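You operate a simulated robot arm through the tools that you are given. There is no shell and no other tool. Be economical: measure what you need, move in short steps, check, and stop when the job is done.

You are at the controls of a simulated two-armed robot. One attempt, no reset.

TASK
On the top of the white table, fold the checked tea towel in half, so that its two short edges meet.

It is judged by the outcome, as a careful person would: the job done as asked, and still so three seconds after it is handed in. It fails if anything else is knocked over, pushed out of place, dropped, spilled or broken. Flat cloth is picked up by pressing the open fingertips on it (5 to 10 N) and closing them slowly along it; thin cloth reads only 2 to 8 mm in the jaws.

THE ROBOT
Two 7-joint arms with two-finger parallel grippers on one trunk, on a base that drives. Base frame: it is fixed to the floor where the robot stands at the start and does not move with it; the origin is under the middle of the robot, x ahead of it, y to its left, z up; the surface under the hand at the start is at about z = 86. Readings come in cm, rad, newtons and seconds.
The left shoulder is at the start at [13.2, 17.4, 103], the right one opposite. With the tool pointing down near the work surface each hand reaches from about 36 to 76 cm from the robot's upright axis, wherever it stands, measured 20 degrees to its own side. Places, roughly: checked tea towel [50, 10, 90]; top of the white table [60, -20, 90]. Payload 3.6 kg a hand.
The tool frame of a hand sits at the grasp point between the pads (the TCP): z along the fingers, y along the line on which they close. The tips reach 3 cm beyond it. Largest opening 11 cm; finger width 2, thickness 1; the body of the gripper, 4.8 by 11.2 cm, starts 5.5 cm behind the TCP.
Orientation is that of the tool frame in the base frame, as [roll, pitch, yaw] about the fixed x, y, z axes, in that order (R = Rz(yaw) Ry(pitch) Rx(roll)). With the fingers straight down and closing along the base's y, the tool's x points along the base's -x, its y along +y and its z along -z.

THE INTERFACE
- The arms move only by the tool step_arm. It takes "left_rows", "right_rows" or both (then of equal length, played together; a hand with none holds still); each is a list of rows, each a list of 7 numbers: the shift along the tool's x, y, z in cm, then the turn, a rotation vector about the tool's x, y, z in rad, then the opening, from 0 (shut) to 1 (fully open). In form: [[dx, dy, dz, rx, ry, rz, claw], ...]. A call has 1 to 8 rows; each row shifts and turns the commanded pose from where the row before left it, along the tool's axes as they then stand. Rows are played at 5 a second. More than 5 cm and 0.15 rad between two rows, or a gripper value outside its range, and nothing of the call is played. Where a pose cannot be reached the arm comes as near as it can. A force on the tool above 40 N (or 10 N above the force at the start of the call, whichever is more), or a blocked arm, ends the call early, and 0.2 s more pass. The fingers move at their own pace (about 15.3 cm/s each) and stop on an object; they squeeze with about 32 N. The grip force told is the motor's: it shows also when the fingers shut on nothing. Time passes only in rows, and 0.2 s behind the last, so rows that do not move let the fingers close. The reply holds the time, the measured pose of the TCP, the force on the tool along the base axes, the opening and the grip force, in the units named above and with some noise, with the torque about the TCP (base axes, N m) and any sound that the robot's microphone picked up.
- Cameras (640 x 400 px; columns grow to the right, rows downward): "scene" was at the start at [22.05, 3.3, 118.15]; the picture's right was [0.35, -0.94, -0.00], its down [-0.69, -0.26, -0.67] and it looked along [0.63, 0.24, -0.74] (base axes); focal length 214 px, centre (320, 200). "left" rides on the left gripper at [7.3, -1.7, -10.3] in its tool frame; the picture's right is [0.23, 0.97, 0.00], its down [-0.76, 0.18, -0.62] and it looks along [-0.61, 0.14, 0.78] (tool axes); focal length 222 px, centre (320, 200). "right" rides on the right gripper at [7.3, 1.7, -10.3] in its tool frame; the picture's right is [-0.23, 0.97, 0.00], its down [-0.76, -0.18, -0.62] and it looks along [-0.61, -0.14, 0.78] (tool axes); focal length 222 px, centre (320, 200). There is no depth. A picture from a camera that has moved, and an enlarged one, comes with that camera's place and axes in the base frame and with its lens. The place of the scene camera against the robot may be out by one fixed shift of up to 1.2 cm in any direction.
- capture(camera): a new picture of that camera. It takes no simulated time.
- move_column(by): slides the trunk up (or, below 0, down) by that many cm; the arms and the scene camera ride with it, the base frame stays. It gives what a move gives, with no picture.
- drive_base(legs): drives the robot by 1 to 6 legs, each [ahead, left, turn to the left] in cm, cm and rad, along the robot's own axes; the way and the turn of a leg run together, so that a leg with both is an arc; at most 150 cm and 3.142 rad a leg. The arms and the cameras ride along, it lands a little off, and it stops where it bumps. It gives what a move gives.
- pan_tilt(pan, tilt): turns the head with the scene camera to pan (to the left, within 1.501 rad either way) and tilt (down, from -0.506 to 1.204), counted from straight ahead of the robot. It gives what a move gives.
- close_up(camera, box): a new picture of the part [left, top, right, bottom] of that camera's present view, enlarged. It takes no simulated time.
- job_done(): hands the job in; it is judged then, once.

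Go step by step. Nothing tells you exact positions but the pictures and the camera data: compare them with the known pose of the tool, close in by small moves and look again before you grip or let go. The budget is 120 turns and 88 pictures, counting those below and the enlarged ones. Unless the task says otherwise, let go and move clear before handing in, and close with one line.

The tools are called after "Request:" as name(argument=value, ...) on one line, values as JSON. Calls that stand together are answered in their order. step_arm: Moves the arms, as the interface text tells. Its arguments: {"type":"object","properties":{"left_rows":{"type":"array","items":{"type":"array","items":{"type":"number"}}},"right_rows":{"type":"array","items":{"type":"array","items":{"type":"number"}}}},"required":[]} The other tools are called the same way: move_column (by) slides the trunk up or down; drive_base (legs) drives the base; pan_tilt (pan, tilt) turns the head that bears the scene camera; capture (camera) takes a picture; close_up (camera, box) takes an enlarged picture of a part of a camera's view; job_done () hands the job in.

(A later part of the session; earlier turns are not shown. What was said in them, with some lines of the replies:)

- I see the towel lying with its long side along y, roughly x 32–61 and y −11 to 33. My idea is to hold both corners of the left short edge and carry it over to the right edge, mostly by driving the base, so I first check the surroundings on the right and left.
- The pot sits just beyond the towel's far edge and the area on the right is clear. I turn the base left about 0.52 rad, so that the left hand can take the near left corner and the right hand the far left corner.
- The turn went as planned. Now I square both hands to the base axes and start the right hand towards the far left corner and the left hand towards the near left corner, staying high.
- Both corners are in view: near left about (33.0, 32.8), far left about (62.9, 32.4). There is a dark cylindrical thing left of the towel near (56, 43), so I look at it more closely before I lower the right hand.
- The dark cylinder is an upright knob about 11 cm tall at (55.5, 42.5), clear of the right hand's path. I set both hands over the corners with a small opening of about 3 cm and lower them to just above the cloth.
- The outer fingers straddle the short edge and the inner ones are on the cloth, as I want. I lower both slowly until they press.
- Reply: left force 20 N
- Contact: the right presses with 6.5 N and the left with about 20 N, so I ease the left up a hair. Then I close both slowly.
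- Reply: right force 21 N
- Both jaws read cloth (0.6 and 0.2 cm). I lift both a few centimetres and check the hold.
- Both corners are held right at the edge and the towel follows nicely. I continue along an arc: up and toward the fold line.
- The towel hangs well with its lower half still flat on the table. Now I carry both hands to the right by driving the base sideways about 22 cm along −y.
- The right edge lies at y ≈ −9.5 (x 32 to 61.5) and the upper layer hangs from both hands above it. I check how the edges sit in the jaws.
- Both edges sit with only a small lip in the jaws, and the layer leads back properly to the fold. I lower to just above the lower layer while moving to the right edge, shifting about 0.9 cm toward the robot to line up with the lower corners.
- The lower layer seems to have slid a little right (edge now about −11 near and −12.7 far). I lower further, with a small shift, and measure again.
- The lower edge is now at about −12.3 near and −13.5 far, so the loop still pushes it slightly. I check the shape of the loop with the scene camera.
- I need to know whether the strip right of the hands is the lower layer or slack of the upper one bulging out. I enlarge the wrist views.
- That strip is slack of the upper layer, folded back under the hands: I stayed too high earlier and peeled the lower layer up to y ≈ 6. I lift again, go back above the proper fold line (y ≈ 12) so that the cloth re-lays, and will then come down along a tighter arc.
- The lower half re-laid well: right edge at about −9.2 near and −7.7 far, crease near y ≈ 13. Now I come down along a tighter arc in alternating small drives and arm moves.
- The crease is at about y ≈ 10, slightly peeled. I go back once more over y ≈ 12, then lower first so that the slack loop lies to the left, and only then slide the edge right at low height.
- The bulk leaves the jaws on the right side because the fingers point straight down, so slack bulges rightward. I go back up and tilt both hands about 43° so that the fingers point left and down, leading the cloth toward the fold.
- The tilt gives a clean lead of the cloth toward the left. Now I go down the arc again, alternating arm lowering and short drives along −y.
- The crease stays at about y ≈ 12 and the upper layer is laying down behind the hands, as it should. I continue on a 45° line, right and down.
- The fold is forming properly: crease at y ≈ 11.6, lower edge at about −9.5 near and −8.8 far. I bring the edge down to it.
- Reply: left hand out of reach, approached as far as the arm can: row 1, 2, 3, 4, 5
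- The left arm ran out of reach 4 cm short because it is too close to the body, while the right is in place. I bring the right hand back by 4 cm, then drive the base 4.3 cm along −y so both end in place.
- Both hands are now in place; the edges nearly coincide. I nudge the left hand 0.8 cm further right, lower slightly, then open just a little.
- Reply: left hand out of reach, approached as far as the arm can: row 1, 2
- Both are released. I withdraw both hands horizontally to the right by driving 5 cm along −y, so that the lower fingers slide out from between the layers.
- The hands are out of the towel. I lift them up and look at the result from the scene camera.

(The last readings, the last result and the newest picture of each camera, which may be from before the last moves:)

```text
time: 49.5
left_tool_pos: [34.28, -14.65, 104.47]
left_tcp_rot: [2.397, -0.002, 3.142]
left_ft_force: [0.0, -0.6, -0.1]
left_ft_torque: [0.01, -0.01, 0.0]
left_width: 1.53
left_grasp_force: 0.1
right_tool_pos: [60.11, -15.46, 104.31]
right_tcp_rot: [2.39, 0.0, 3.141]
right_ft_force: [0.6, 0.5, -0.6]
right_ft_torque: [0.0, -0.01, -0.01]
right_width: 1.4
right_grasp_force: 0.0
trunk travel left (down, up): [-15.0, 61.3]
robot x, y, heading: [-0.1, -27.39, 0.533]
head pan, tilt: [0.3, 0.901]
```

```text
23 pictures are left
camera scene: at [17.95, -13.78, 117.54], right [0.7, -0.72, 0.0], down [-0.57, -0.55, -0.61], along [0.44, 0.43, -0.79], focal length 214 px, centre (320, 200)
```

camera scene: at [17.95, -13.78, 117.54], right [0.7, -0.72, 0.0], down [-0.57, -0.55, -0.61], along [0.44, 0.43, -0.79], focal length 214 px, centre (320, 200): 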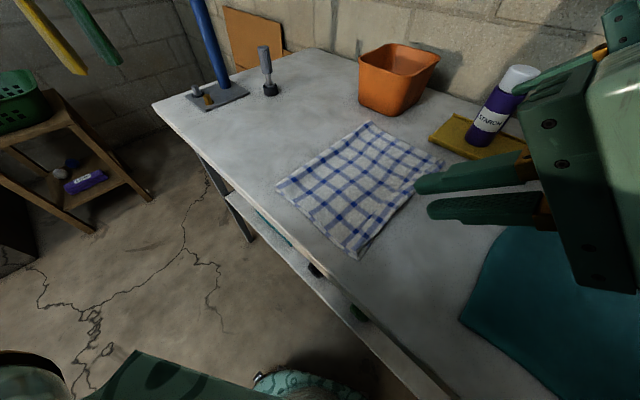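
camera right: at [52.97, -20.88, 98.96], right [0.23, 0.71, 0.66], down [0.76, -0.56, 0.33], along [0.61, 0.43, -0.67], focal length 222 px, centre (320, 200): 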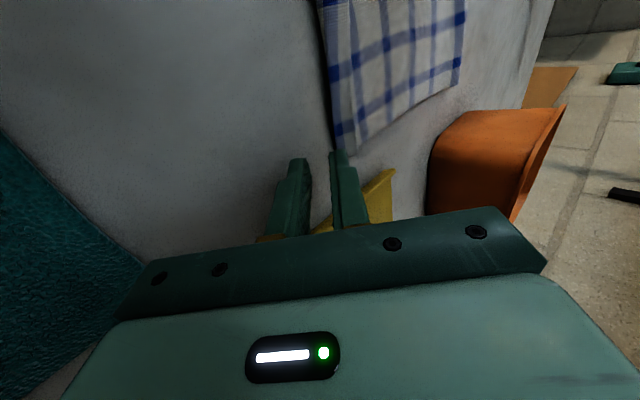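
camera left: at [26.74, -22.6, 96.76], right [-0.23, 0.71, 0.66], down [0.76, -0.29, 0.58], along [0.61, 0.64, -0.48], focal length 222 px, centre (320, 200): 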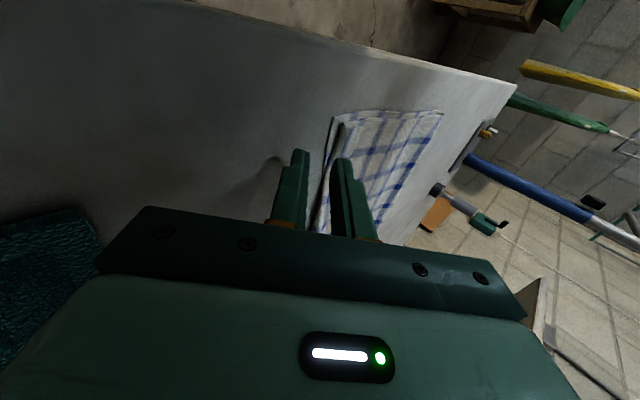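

Very good: the towel is folded and everything around it is undisturbed. I look closely at the meeting edges.

Request:
close_up(camera="scene", box=[260, 110, 460, 270])

Request:
close_up(camera="scene", box=[330, 170, 430, 265])

```text
2.50 times, centred on (360, 190) of scene
camera zoom: at [17.95, -13.78, 117.54], right [0.7, -0.72, 0.0], down [-0.57, -0.55, -0.61], along [0.44, 0.43, -0.79], focal length 536 px, centre (220, 225)
```

zoom: 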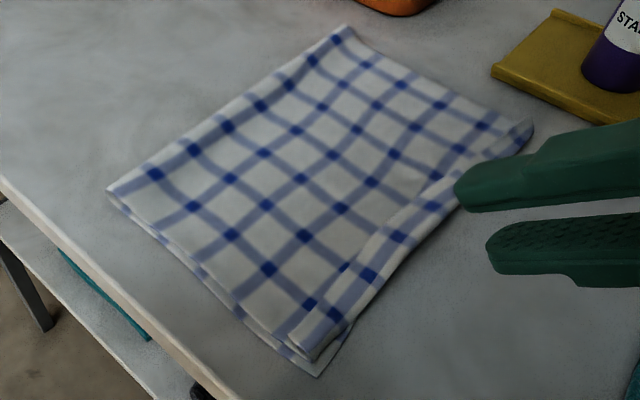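

```text
4.21 times, centred on (380, 218) of scene
camera zoom: at [17.95, -13.78, 117.54], right [0.7, -0.72, 0.0], down [-0.57, -0.55, -0.61], along [0.44, 0.43, -0.79], focal length 903 px, centre (67, 126)
```

zoom: 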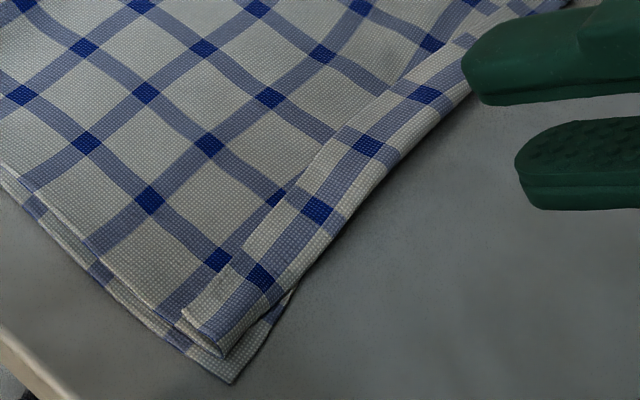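

The halves match, but a 2 cm strip along the moved edge is folded back on top near the robot (tapering out at the far end). I will flip that lip back to the right with a fingertip: left hand vertical again, fingers shut, first to a place left of the lip.

Request:
step_arm(left_rows=[[0, 0, 0, 0.15, 0, 0, 0], [0, 0, 0, 0.15, 0, 0, 0], [0, 0, 0, 0.15, 0, 0, 0], [0, 0, 0, 0.15, 0, 0, 0], [0, 0, 0, 0.15, 0, 0, 0], [0, 3.5, 2, 0, 0, 0, 0], [0, 3.5, 2, 0, 0, 0, 0], [0, 3.7, 2, 0, 0, 0, 0]])

Request:
capture(camera="left")

```text
time: 51.3
left_tool_pos: [33.99, -3.72, 98.23]
left_tcp_rot: [-3.139, -0.001, 3.139]
left_ft_force: [0.4, -1.2, 0.3]
left_ft_torque: [0.03, 0.01, -0.04]
left_width: 0.02
left_grasp_force: 31.6
right_tool_pos: [60.18, -15.32, 104.17]
right_tcp_rot: [2.394, -0.001, 3.139]
right_ft_force: [0.8, -1.0, -0.5]
right_ft_torque: [-0.03, -0.03, 0.01]
right_width: 1.4
right_grasp_force: 0.0
trunk travel left (down, up): [-15.0, 61.3]
robot x, y, heading: [0.22, -27.53, 0.534]
head pan, tilt: [0.3, 0.901]
```

```text
20 pictures are left
camera left: at [26.63, -5.3, 108.54], right [-0.23, 0.97, 0.0], down [0.76, 0.18, 0.62], along [0.61, 0.14, -0.78], focal length 222 px, centre (320, 200)
```

left: 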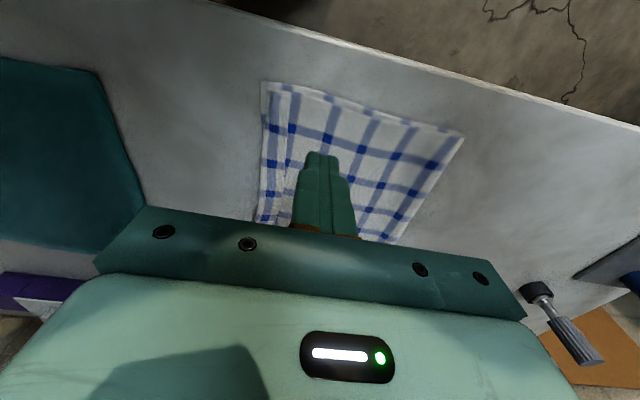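

Request:
step_arm(left_rows=[[0, 0.1, 3, 0, 0, 0, 0], [0, 0, 3, 0, 0, 0, 0], [0, 0, 2, 0, 0, 0, 0], [0, 0, 0.5, 0, 0, 0, 0], [0, 0, 0.15, 0, 0, 0, 0], [0, 0, 0, 0, 0, 0, 0]])

Request:
close_up(camera="left", box=[200, 60, 440, 240])

```text
time: 52.7
left_tool_pos: [34.14, -3.73, 89.57]
left_tcp_rot: [-3.14, 0.0, 3.14]
left_ft_force: [0.5, 0.0, 0.2]
left_ft_torque: [-0.01, -0.02, -0.01]
left_width: 0.01
left_grasp_force: 32.5
right_tool_pos: [60.12, -15.4, 104.19]
right_tcp_rot: [2.393, -0.001, 3.14]
right_ft_force: [0.6, 0.5, -0.6]
right_ft_torque: [-0.03, -0.03, -0.02]
right_width: 1.44
right_grasp_force: 0.1
trunk travel left (down, up): [-15.0, 61.3]
robot x, y, heading: [-0.1, -27.16, 0.533]
head pan, tilt: [0.3, 0.901]
```

```text
2.22 times, centred on (320, 150) of left
camera zoom: at [26.72, -5.39, 99.92], right [-0.23, 0.97, 0.0], down [0.76, 0.18, 0.62], along [0.61, 0.14, -0.78], focal length 494 px, centre (320, 311)
```

zoom: 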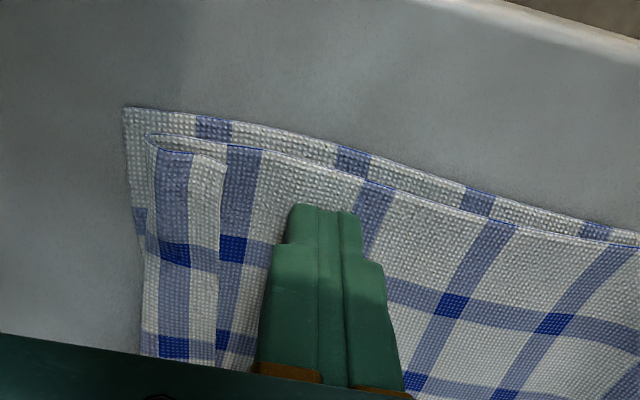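

The lip's edge is just right of the finger. I lower to light contact.

Request:
step_arm(left_rows=[[0, 0, 0.1, 0, 0, 0, 0], [0, 0, 0.08, 0, 0, 0, 0], [0, 0, 0, 0, 0, 0, 0]])

```text
time: 53.5
left_tool_pos: [34.14, -3.82, 89.37]
left_tcp_rot: [-3.139, 0.0, 3.141]
left_ft_force: [0.2, 1.2, -0.2]
left_ft_torque: [0.01, 0.04, 0.0]
left_width: 0.0
left_grasp_force: 31.7
right_tool_pos: [60.15, -15.44, 104.2]
right_tcp_rot: [2.393, -0.001, 3.139]
right_ft_force: [-0.5, -0.1, 0.2]
right_ft_torque: [0.02, 0.0, 0.02]
right_width: 1.4
right_grasp_force: 0.1
trunk travel left (down, up): [-15.0, 61.3]
robot x, y, heading: [-0.02, -27.33, 0.53]
head pan, tilt: [0.3, 0.901]
```

Request:
step_arm(left_rows=[[0, 0, 0.08, 0, 0, 0, 0], [0, -0.4, 0, 0, 0, 0, 0], [0, -0.5, 0, 0, 0, 0, 0], [0, -0.5, 0, 0, 0, 0, 0], [0, -0.5, 0, 0, 0, 0, 0], [0, -0.5, 0, 0, 0, 0, 0]])

Request:
close_up(camera="left", box=[200, 60, 440, 240])

```text
time: 54.9
left_tool_pos: [34.17, -6.33, 89.13]
left_tcp_rot: [-3.141, 0.001, -3.14]
left_ft_force: [-0.3, 0.7, 2.9]
left_ft_torque: [0.01, 0.01, -0.01]
left_width: 0.01
left_grasp_force: 32.1
right_tool_pos: [60.15, -15.45, 104.26]
right_tcp_rot: [2.392, -0.002, -3.141]
right_ft_force: [-0.3, -0.2, 0.4]
right_ft_torque: [0.02, 0.02, -0.02]
right_width: 1.44
right_grasp_force: 0.0
trunk travel left (down, up): [-15.0, 61.3]
robot x, y, heading: [0.09, -27.42, 0.532]
head pan, tilt: [0.3, 0.901]
```

```text
2.22 times, centred on (320, 150) of left
camera zoom: at [26.75, -7.94, 99.56], right [-0.23, 0.97, 0.0], down [0.76, 0.18, 0.62], along [0.61, 0.14, -0.78], focal length 494 px, centre (320, 311)
```

zoom: 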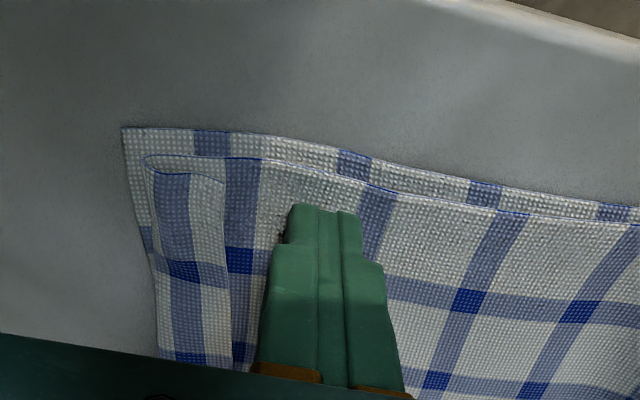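

The finger's friction dragged both layers along together instead, so I need to hover. I raise a few millimetres and sweep against the lip's edge without pressing.

Request:
step_arm(left_rows=[[0, 0, -0.2, 0, 0, 0, 0], [0, -0.4, 0, 0, 0, 0, 0], [0, -0.4, 0, 0, 0, 0, 0], [0, -0.4, 0, 0, 0, 0, 0], [0, -0.4, 0, 0, 0, 0, 0], [0, -0.4, 0, 0, 0, 0, 0]])

Request:
close_up(camera="left", box=[200, 60, 440, 240])

```text
time: 56.3
left_tool_pos: [34.16, -8.38, 89.47]
left_tcp_rot: [-3.137, -0.001, 3.141]
left_ft_force: [0.4, -0.8, -0.4]
left_ft_torque: [0.0, 0.0, 0.03]
left_width: 0.0
left_grasp_force: 31.9
right_tool_pos: [60.05, -15.42, 104.23]
right_tcp_rot: [2.394, -0.002, 3.14]
right_ft_force: [0.1, 0.0, -1.2]
right_ft_torque: [0.01, 0.0, -0.01]
right_width: 1.4
right_grasp_force: 0.1
trunk travel left (down, up): [-15.0, 61.3]
robot x, y, heading: [-0.19, -26.98, 0.53]
head pan, tilt: [0.3, 0.901]
```

```text
2.22 times, centred on (320, 150) of left
camera zoom: at [26.7, -9.96, 99.84], right [-0.23, 0.97, 0.0], down [0.76, 0.18, 0.62], along [0.61, 0.14, -0.78], focal length 494 px, centre (320, 311)
```

zoom: 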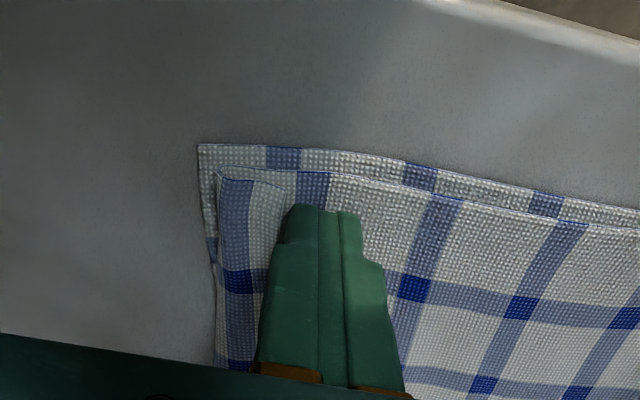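

Hovering works and the towel stayed put. The finger is now at the lip's edge, so I continue slowly, a hair lower.

Request:
step_arm(left_rows=[[0, -0.3, 0.05, 0, 0, 0, 0], [0, -0.3, 0.05, 0, 0, 0, 0], [0, -0.3, 0, 0, 0, 0, 0], [0, -0.3, 0, 0, 0, 0, 0], [0, -0.3, 0, 0, 0, 0, 0]])

Request:
close_up(camera="left", box=[200, 60, 440, 240])

```text
time: 57.5
left_tool_pos: [34.06, -9.71, 89.4]
left_tcp_rot: [-3.14, -0.001, -3.141]
left_ft_force: [-0.3, -0.7, 0.5]
left_ft_torque: [-0.02, -0.01, 0.01]
left_width: 0.01
left_grasp_force: 32.3
right_tool_pos: [59.98, -15.49, 104.24]
right_tcp_rot: [2.394, -0.002, 3.14]
right_ft_force: [0.8, -0.9, -0.6]
right_ft_torque: [0.0, 0.01, -0.01]
right_width: 1.43
right_grasp_force: 0.0
trunk travel left (down, up): [-15.0, 61.3]
robot x, y, heading: [-0.05, -27.31, 0.532]
head pan, tilt: [0.3, 0.901]
```

```text
2.22 times, centred on (320, 150) of left
camera zoom: at [26.74, -11.35, 99.81], right [-0.23, 0.97, 0.0], down [0.76, 0.18, 0.62], along [0.61, 0.14, -0.78], focal length 494 px, centre (320, 311)
```

zoom: 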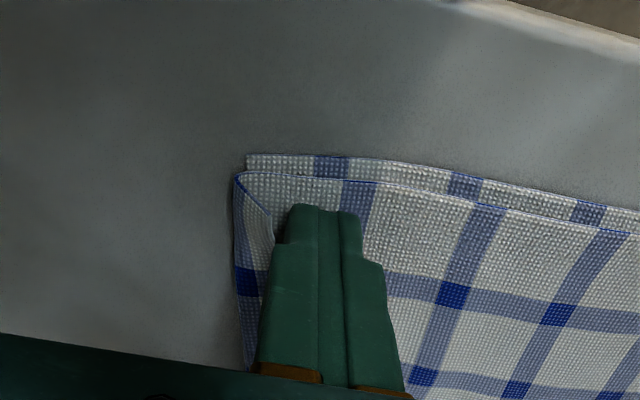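

It works: the lip is rolling out to the right. I continue the sweep, rising slightly toward the end.

Request:
step_arm(left_rows=[[0, -0.3, 0, 0, 0, 0, 0], [0, -0.3, 0, 0, 0, 0, 0], [0, -0.4, 0, 0, 0, 0, 0], [0, -0.4, -0.1, 0, 0, 0, 0], [0, -0.4, -0.1, 0, 0, 0, 0], [0, -0.4, -0.1, 0, 0, 0, 0]])

Request:
close_up(camera="left", box=[200, 60, 440, 240])

```text
time: 58.9
left_tool_pos: [33.97, -12.15, 89.7]
left_tcp_rot: [-3.138, -0.001, 3.14]
left_ft_force: [-0.2, 0.6, -0.2]
left_ft_torque: [0.02, -0.06, 0.03]
left_width: 0.01
left_grasp_force: 32.2
right_tool_pos: [60.06, -15.53, 104.2]
right_tcp_rot: [2.393, -0.001, 3.139]
right_ft_force: [0.6, -0.4, 0.1]
right_ft_torque: [0.01, -0.02, -0.01]
right_width: 1.46
right_grasp_force: 0.0
trunk travel left (down, up): [-15.0, 61.3]
robot x, y, heading: [0.23, -27.51, 0.532]
head pan, tilt: [0.3, 0.901]
```

```text
2.22 times, centred on (320, 150) of left
camera zoom: at [26.65, -13.69, 100.04], right [-0.23, 0.97, 0.0], down [0.76, 0.18, 0.62], along [0.61, 0.14, -0.78], focal length 494 px, centre (320, 311)
```

zoom: 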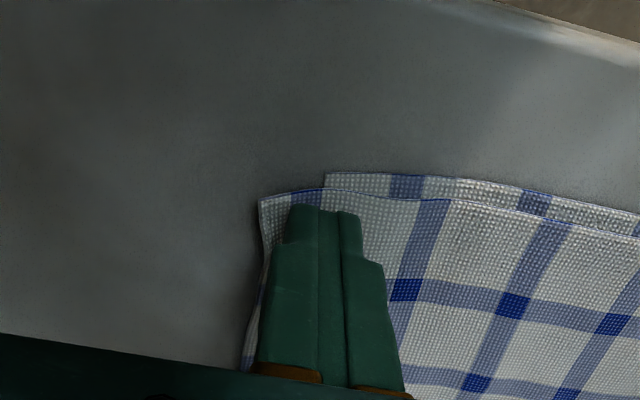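

The near lip is flipped flat. I lift the left hand straight up and look at the whole.

Request:
step_arm(left_rows=[[0, 0, -1, 0, 0, 0, 0], [0, 0, -2, 0, 0, 0, 0], [0, -1, -3, 0, 0, 0, 0], [0, -2, -4, 0, 0, 0, 0], [0, -2, -4, 0, 0, 0, 0], [0, -1, -2, 0, 0, 0, 0]])

Request:
close_up(camera="scene", box=[260, 110, 460, 270])

```text
time: 60.3
left_tool_pos: [34.17, -18.1, 105.75]
left_tcp_rot: [-3.139, 0.0, -3.14]
left_ft_force: [-0.1, 0.5, 0.9]
left_ft_torque: [0.0, 0.04, -0.01]
left_width: 0.0
left_grasp_force: 32.0
right_tool_pos: [60.17, -15.41, 104.15]
right_tcp_rot: [2.391, -0.001, -3.141]
right_ft_force: [0.0, -0.4, -0.4]
right_ft_torque: [0.0, -0.03, -0.01]
right_width: 1.44
right_grasp_force: 0.0
trunk travel left (down, up): [-15.0, 61.3]
robot x, y, heading: [0.22, -27.47, 0.534]
head pan, tilt: [0.3, 0.901]
```

```text
2.50 times, centred on (360, 190) of scene
camera zoom: at [17.66, -13.42, 117.63], right [0.74, -0.67, 0.0], down [-0.53, -0.58, -0.62], along [0.42, 0.46, -0.78], focal length 536 px, centre (220, 225)
```

zoom: 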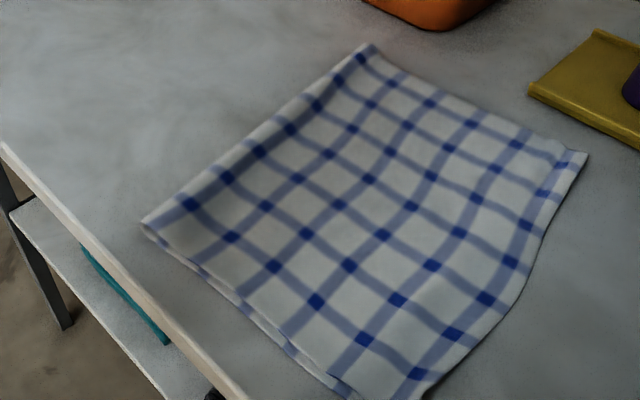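

The whole lip has rolled out and the upper layer is flat. I check the near right corner and the edge match.

Request:
close_up(camera="scene", box=[300, 140, 460, 300])

Request:
close_up(camera="left", box=[240, 40, 520, 240])

```text
2.50 times, centred on (380, 220) of scene
camera zoom: at [17.66, -13.42, 117.63], right [0.74, -0.67, 0.0], down [-0.53, -0.58, -0.62], along [0.42, 0.46, -0.78], focal length 536 px, centre (170, 150)
```

zoom: 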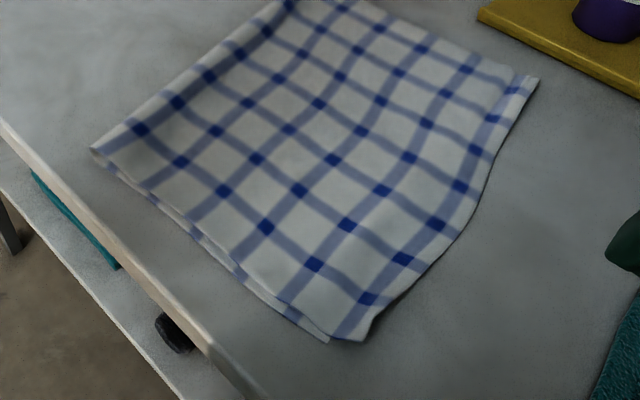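

```text
2.00 times, centred on (380, 140) of left
camera zoom: at [26.83, -19.79, 116.07], right [-0.23, 0.97, 0.0], down [0.76, 0.18, 0.62], along [0.61, 0.14, -0.78], focal length 444 px, centre (200, 320)
```

zoom: 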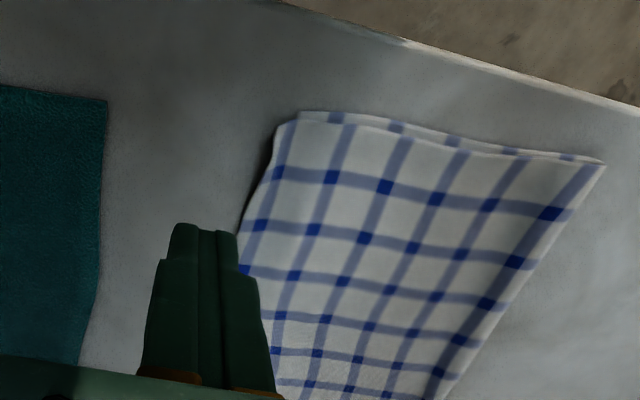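

Near corner: the upper edge overshoots the lower by about 1.4 cm. I check the far end and the middle with the right wrist camera.

Request:
capture(camera="right")

Request:
close_up(camera="scene", box=[380, 150, 450, 220])

Request:
close_up(camera="scene", box=[320, 220, 420, 290])

```text
11 pictures are left
camera right: at [52.8, -21.31, 112.84], right [0.23, 0.71, 0.66], down [0.76, -0.56, 0.33], along [0.61, 0.43, -0.67], focal length 222 px, centre (320, 200)
```

right: 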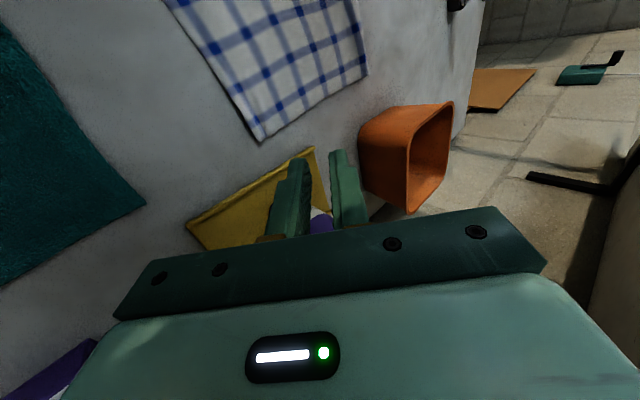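

```text
5.71 times, centred on (415, 185) of scene
camera zoom: at [17.66, -13.42, 117.63], right [0.74, -0.67, 0.0], down [-0.53, -0.58, -0.62], along [0.42, 0.46, -0.78], focal length 1226 px, centre (-223, 286)
```

zoom: 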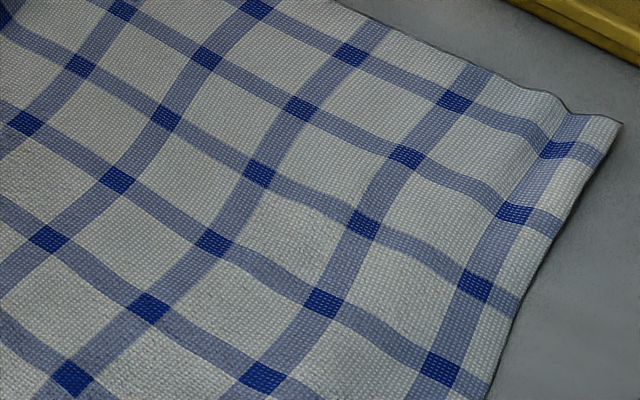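

```text
5.71 times, centred on (370, 255) of scene
camera zoom: at [17.66, -13.42, 117.63], right [0.74, -0.67, 0.0], down [-0.53, -0.58, -0.62], along [0.42, 0.46, -0.78], focal length 1226 px, centre (34, -114)
```

zoom: 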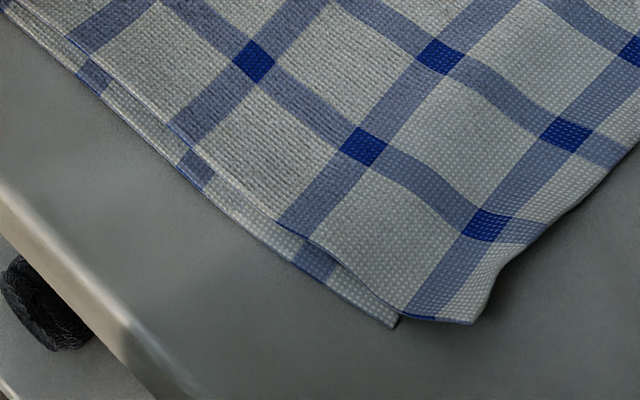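

The towel lies folded in half and flat on the table. The short edges meet to within about 1.5 cm at the near end and look matched at the far end. Both hands are clear and nothing else was disturbed, so I hand in.

Request:
job_done()

```text
The job is handed in.
```

The checked tea towel is folded in half on the white table. At the near end the top short edge overshoots the bottom one by about 1.5 cm and sits about 1.5 cm in from its side. At the far end it covers the lower edge, so I could not measure that match, and nothing else on the table was moved.
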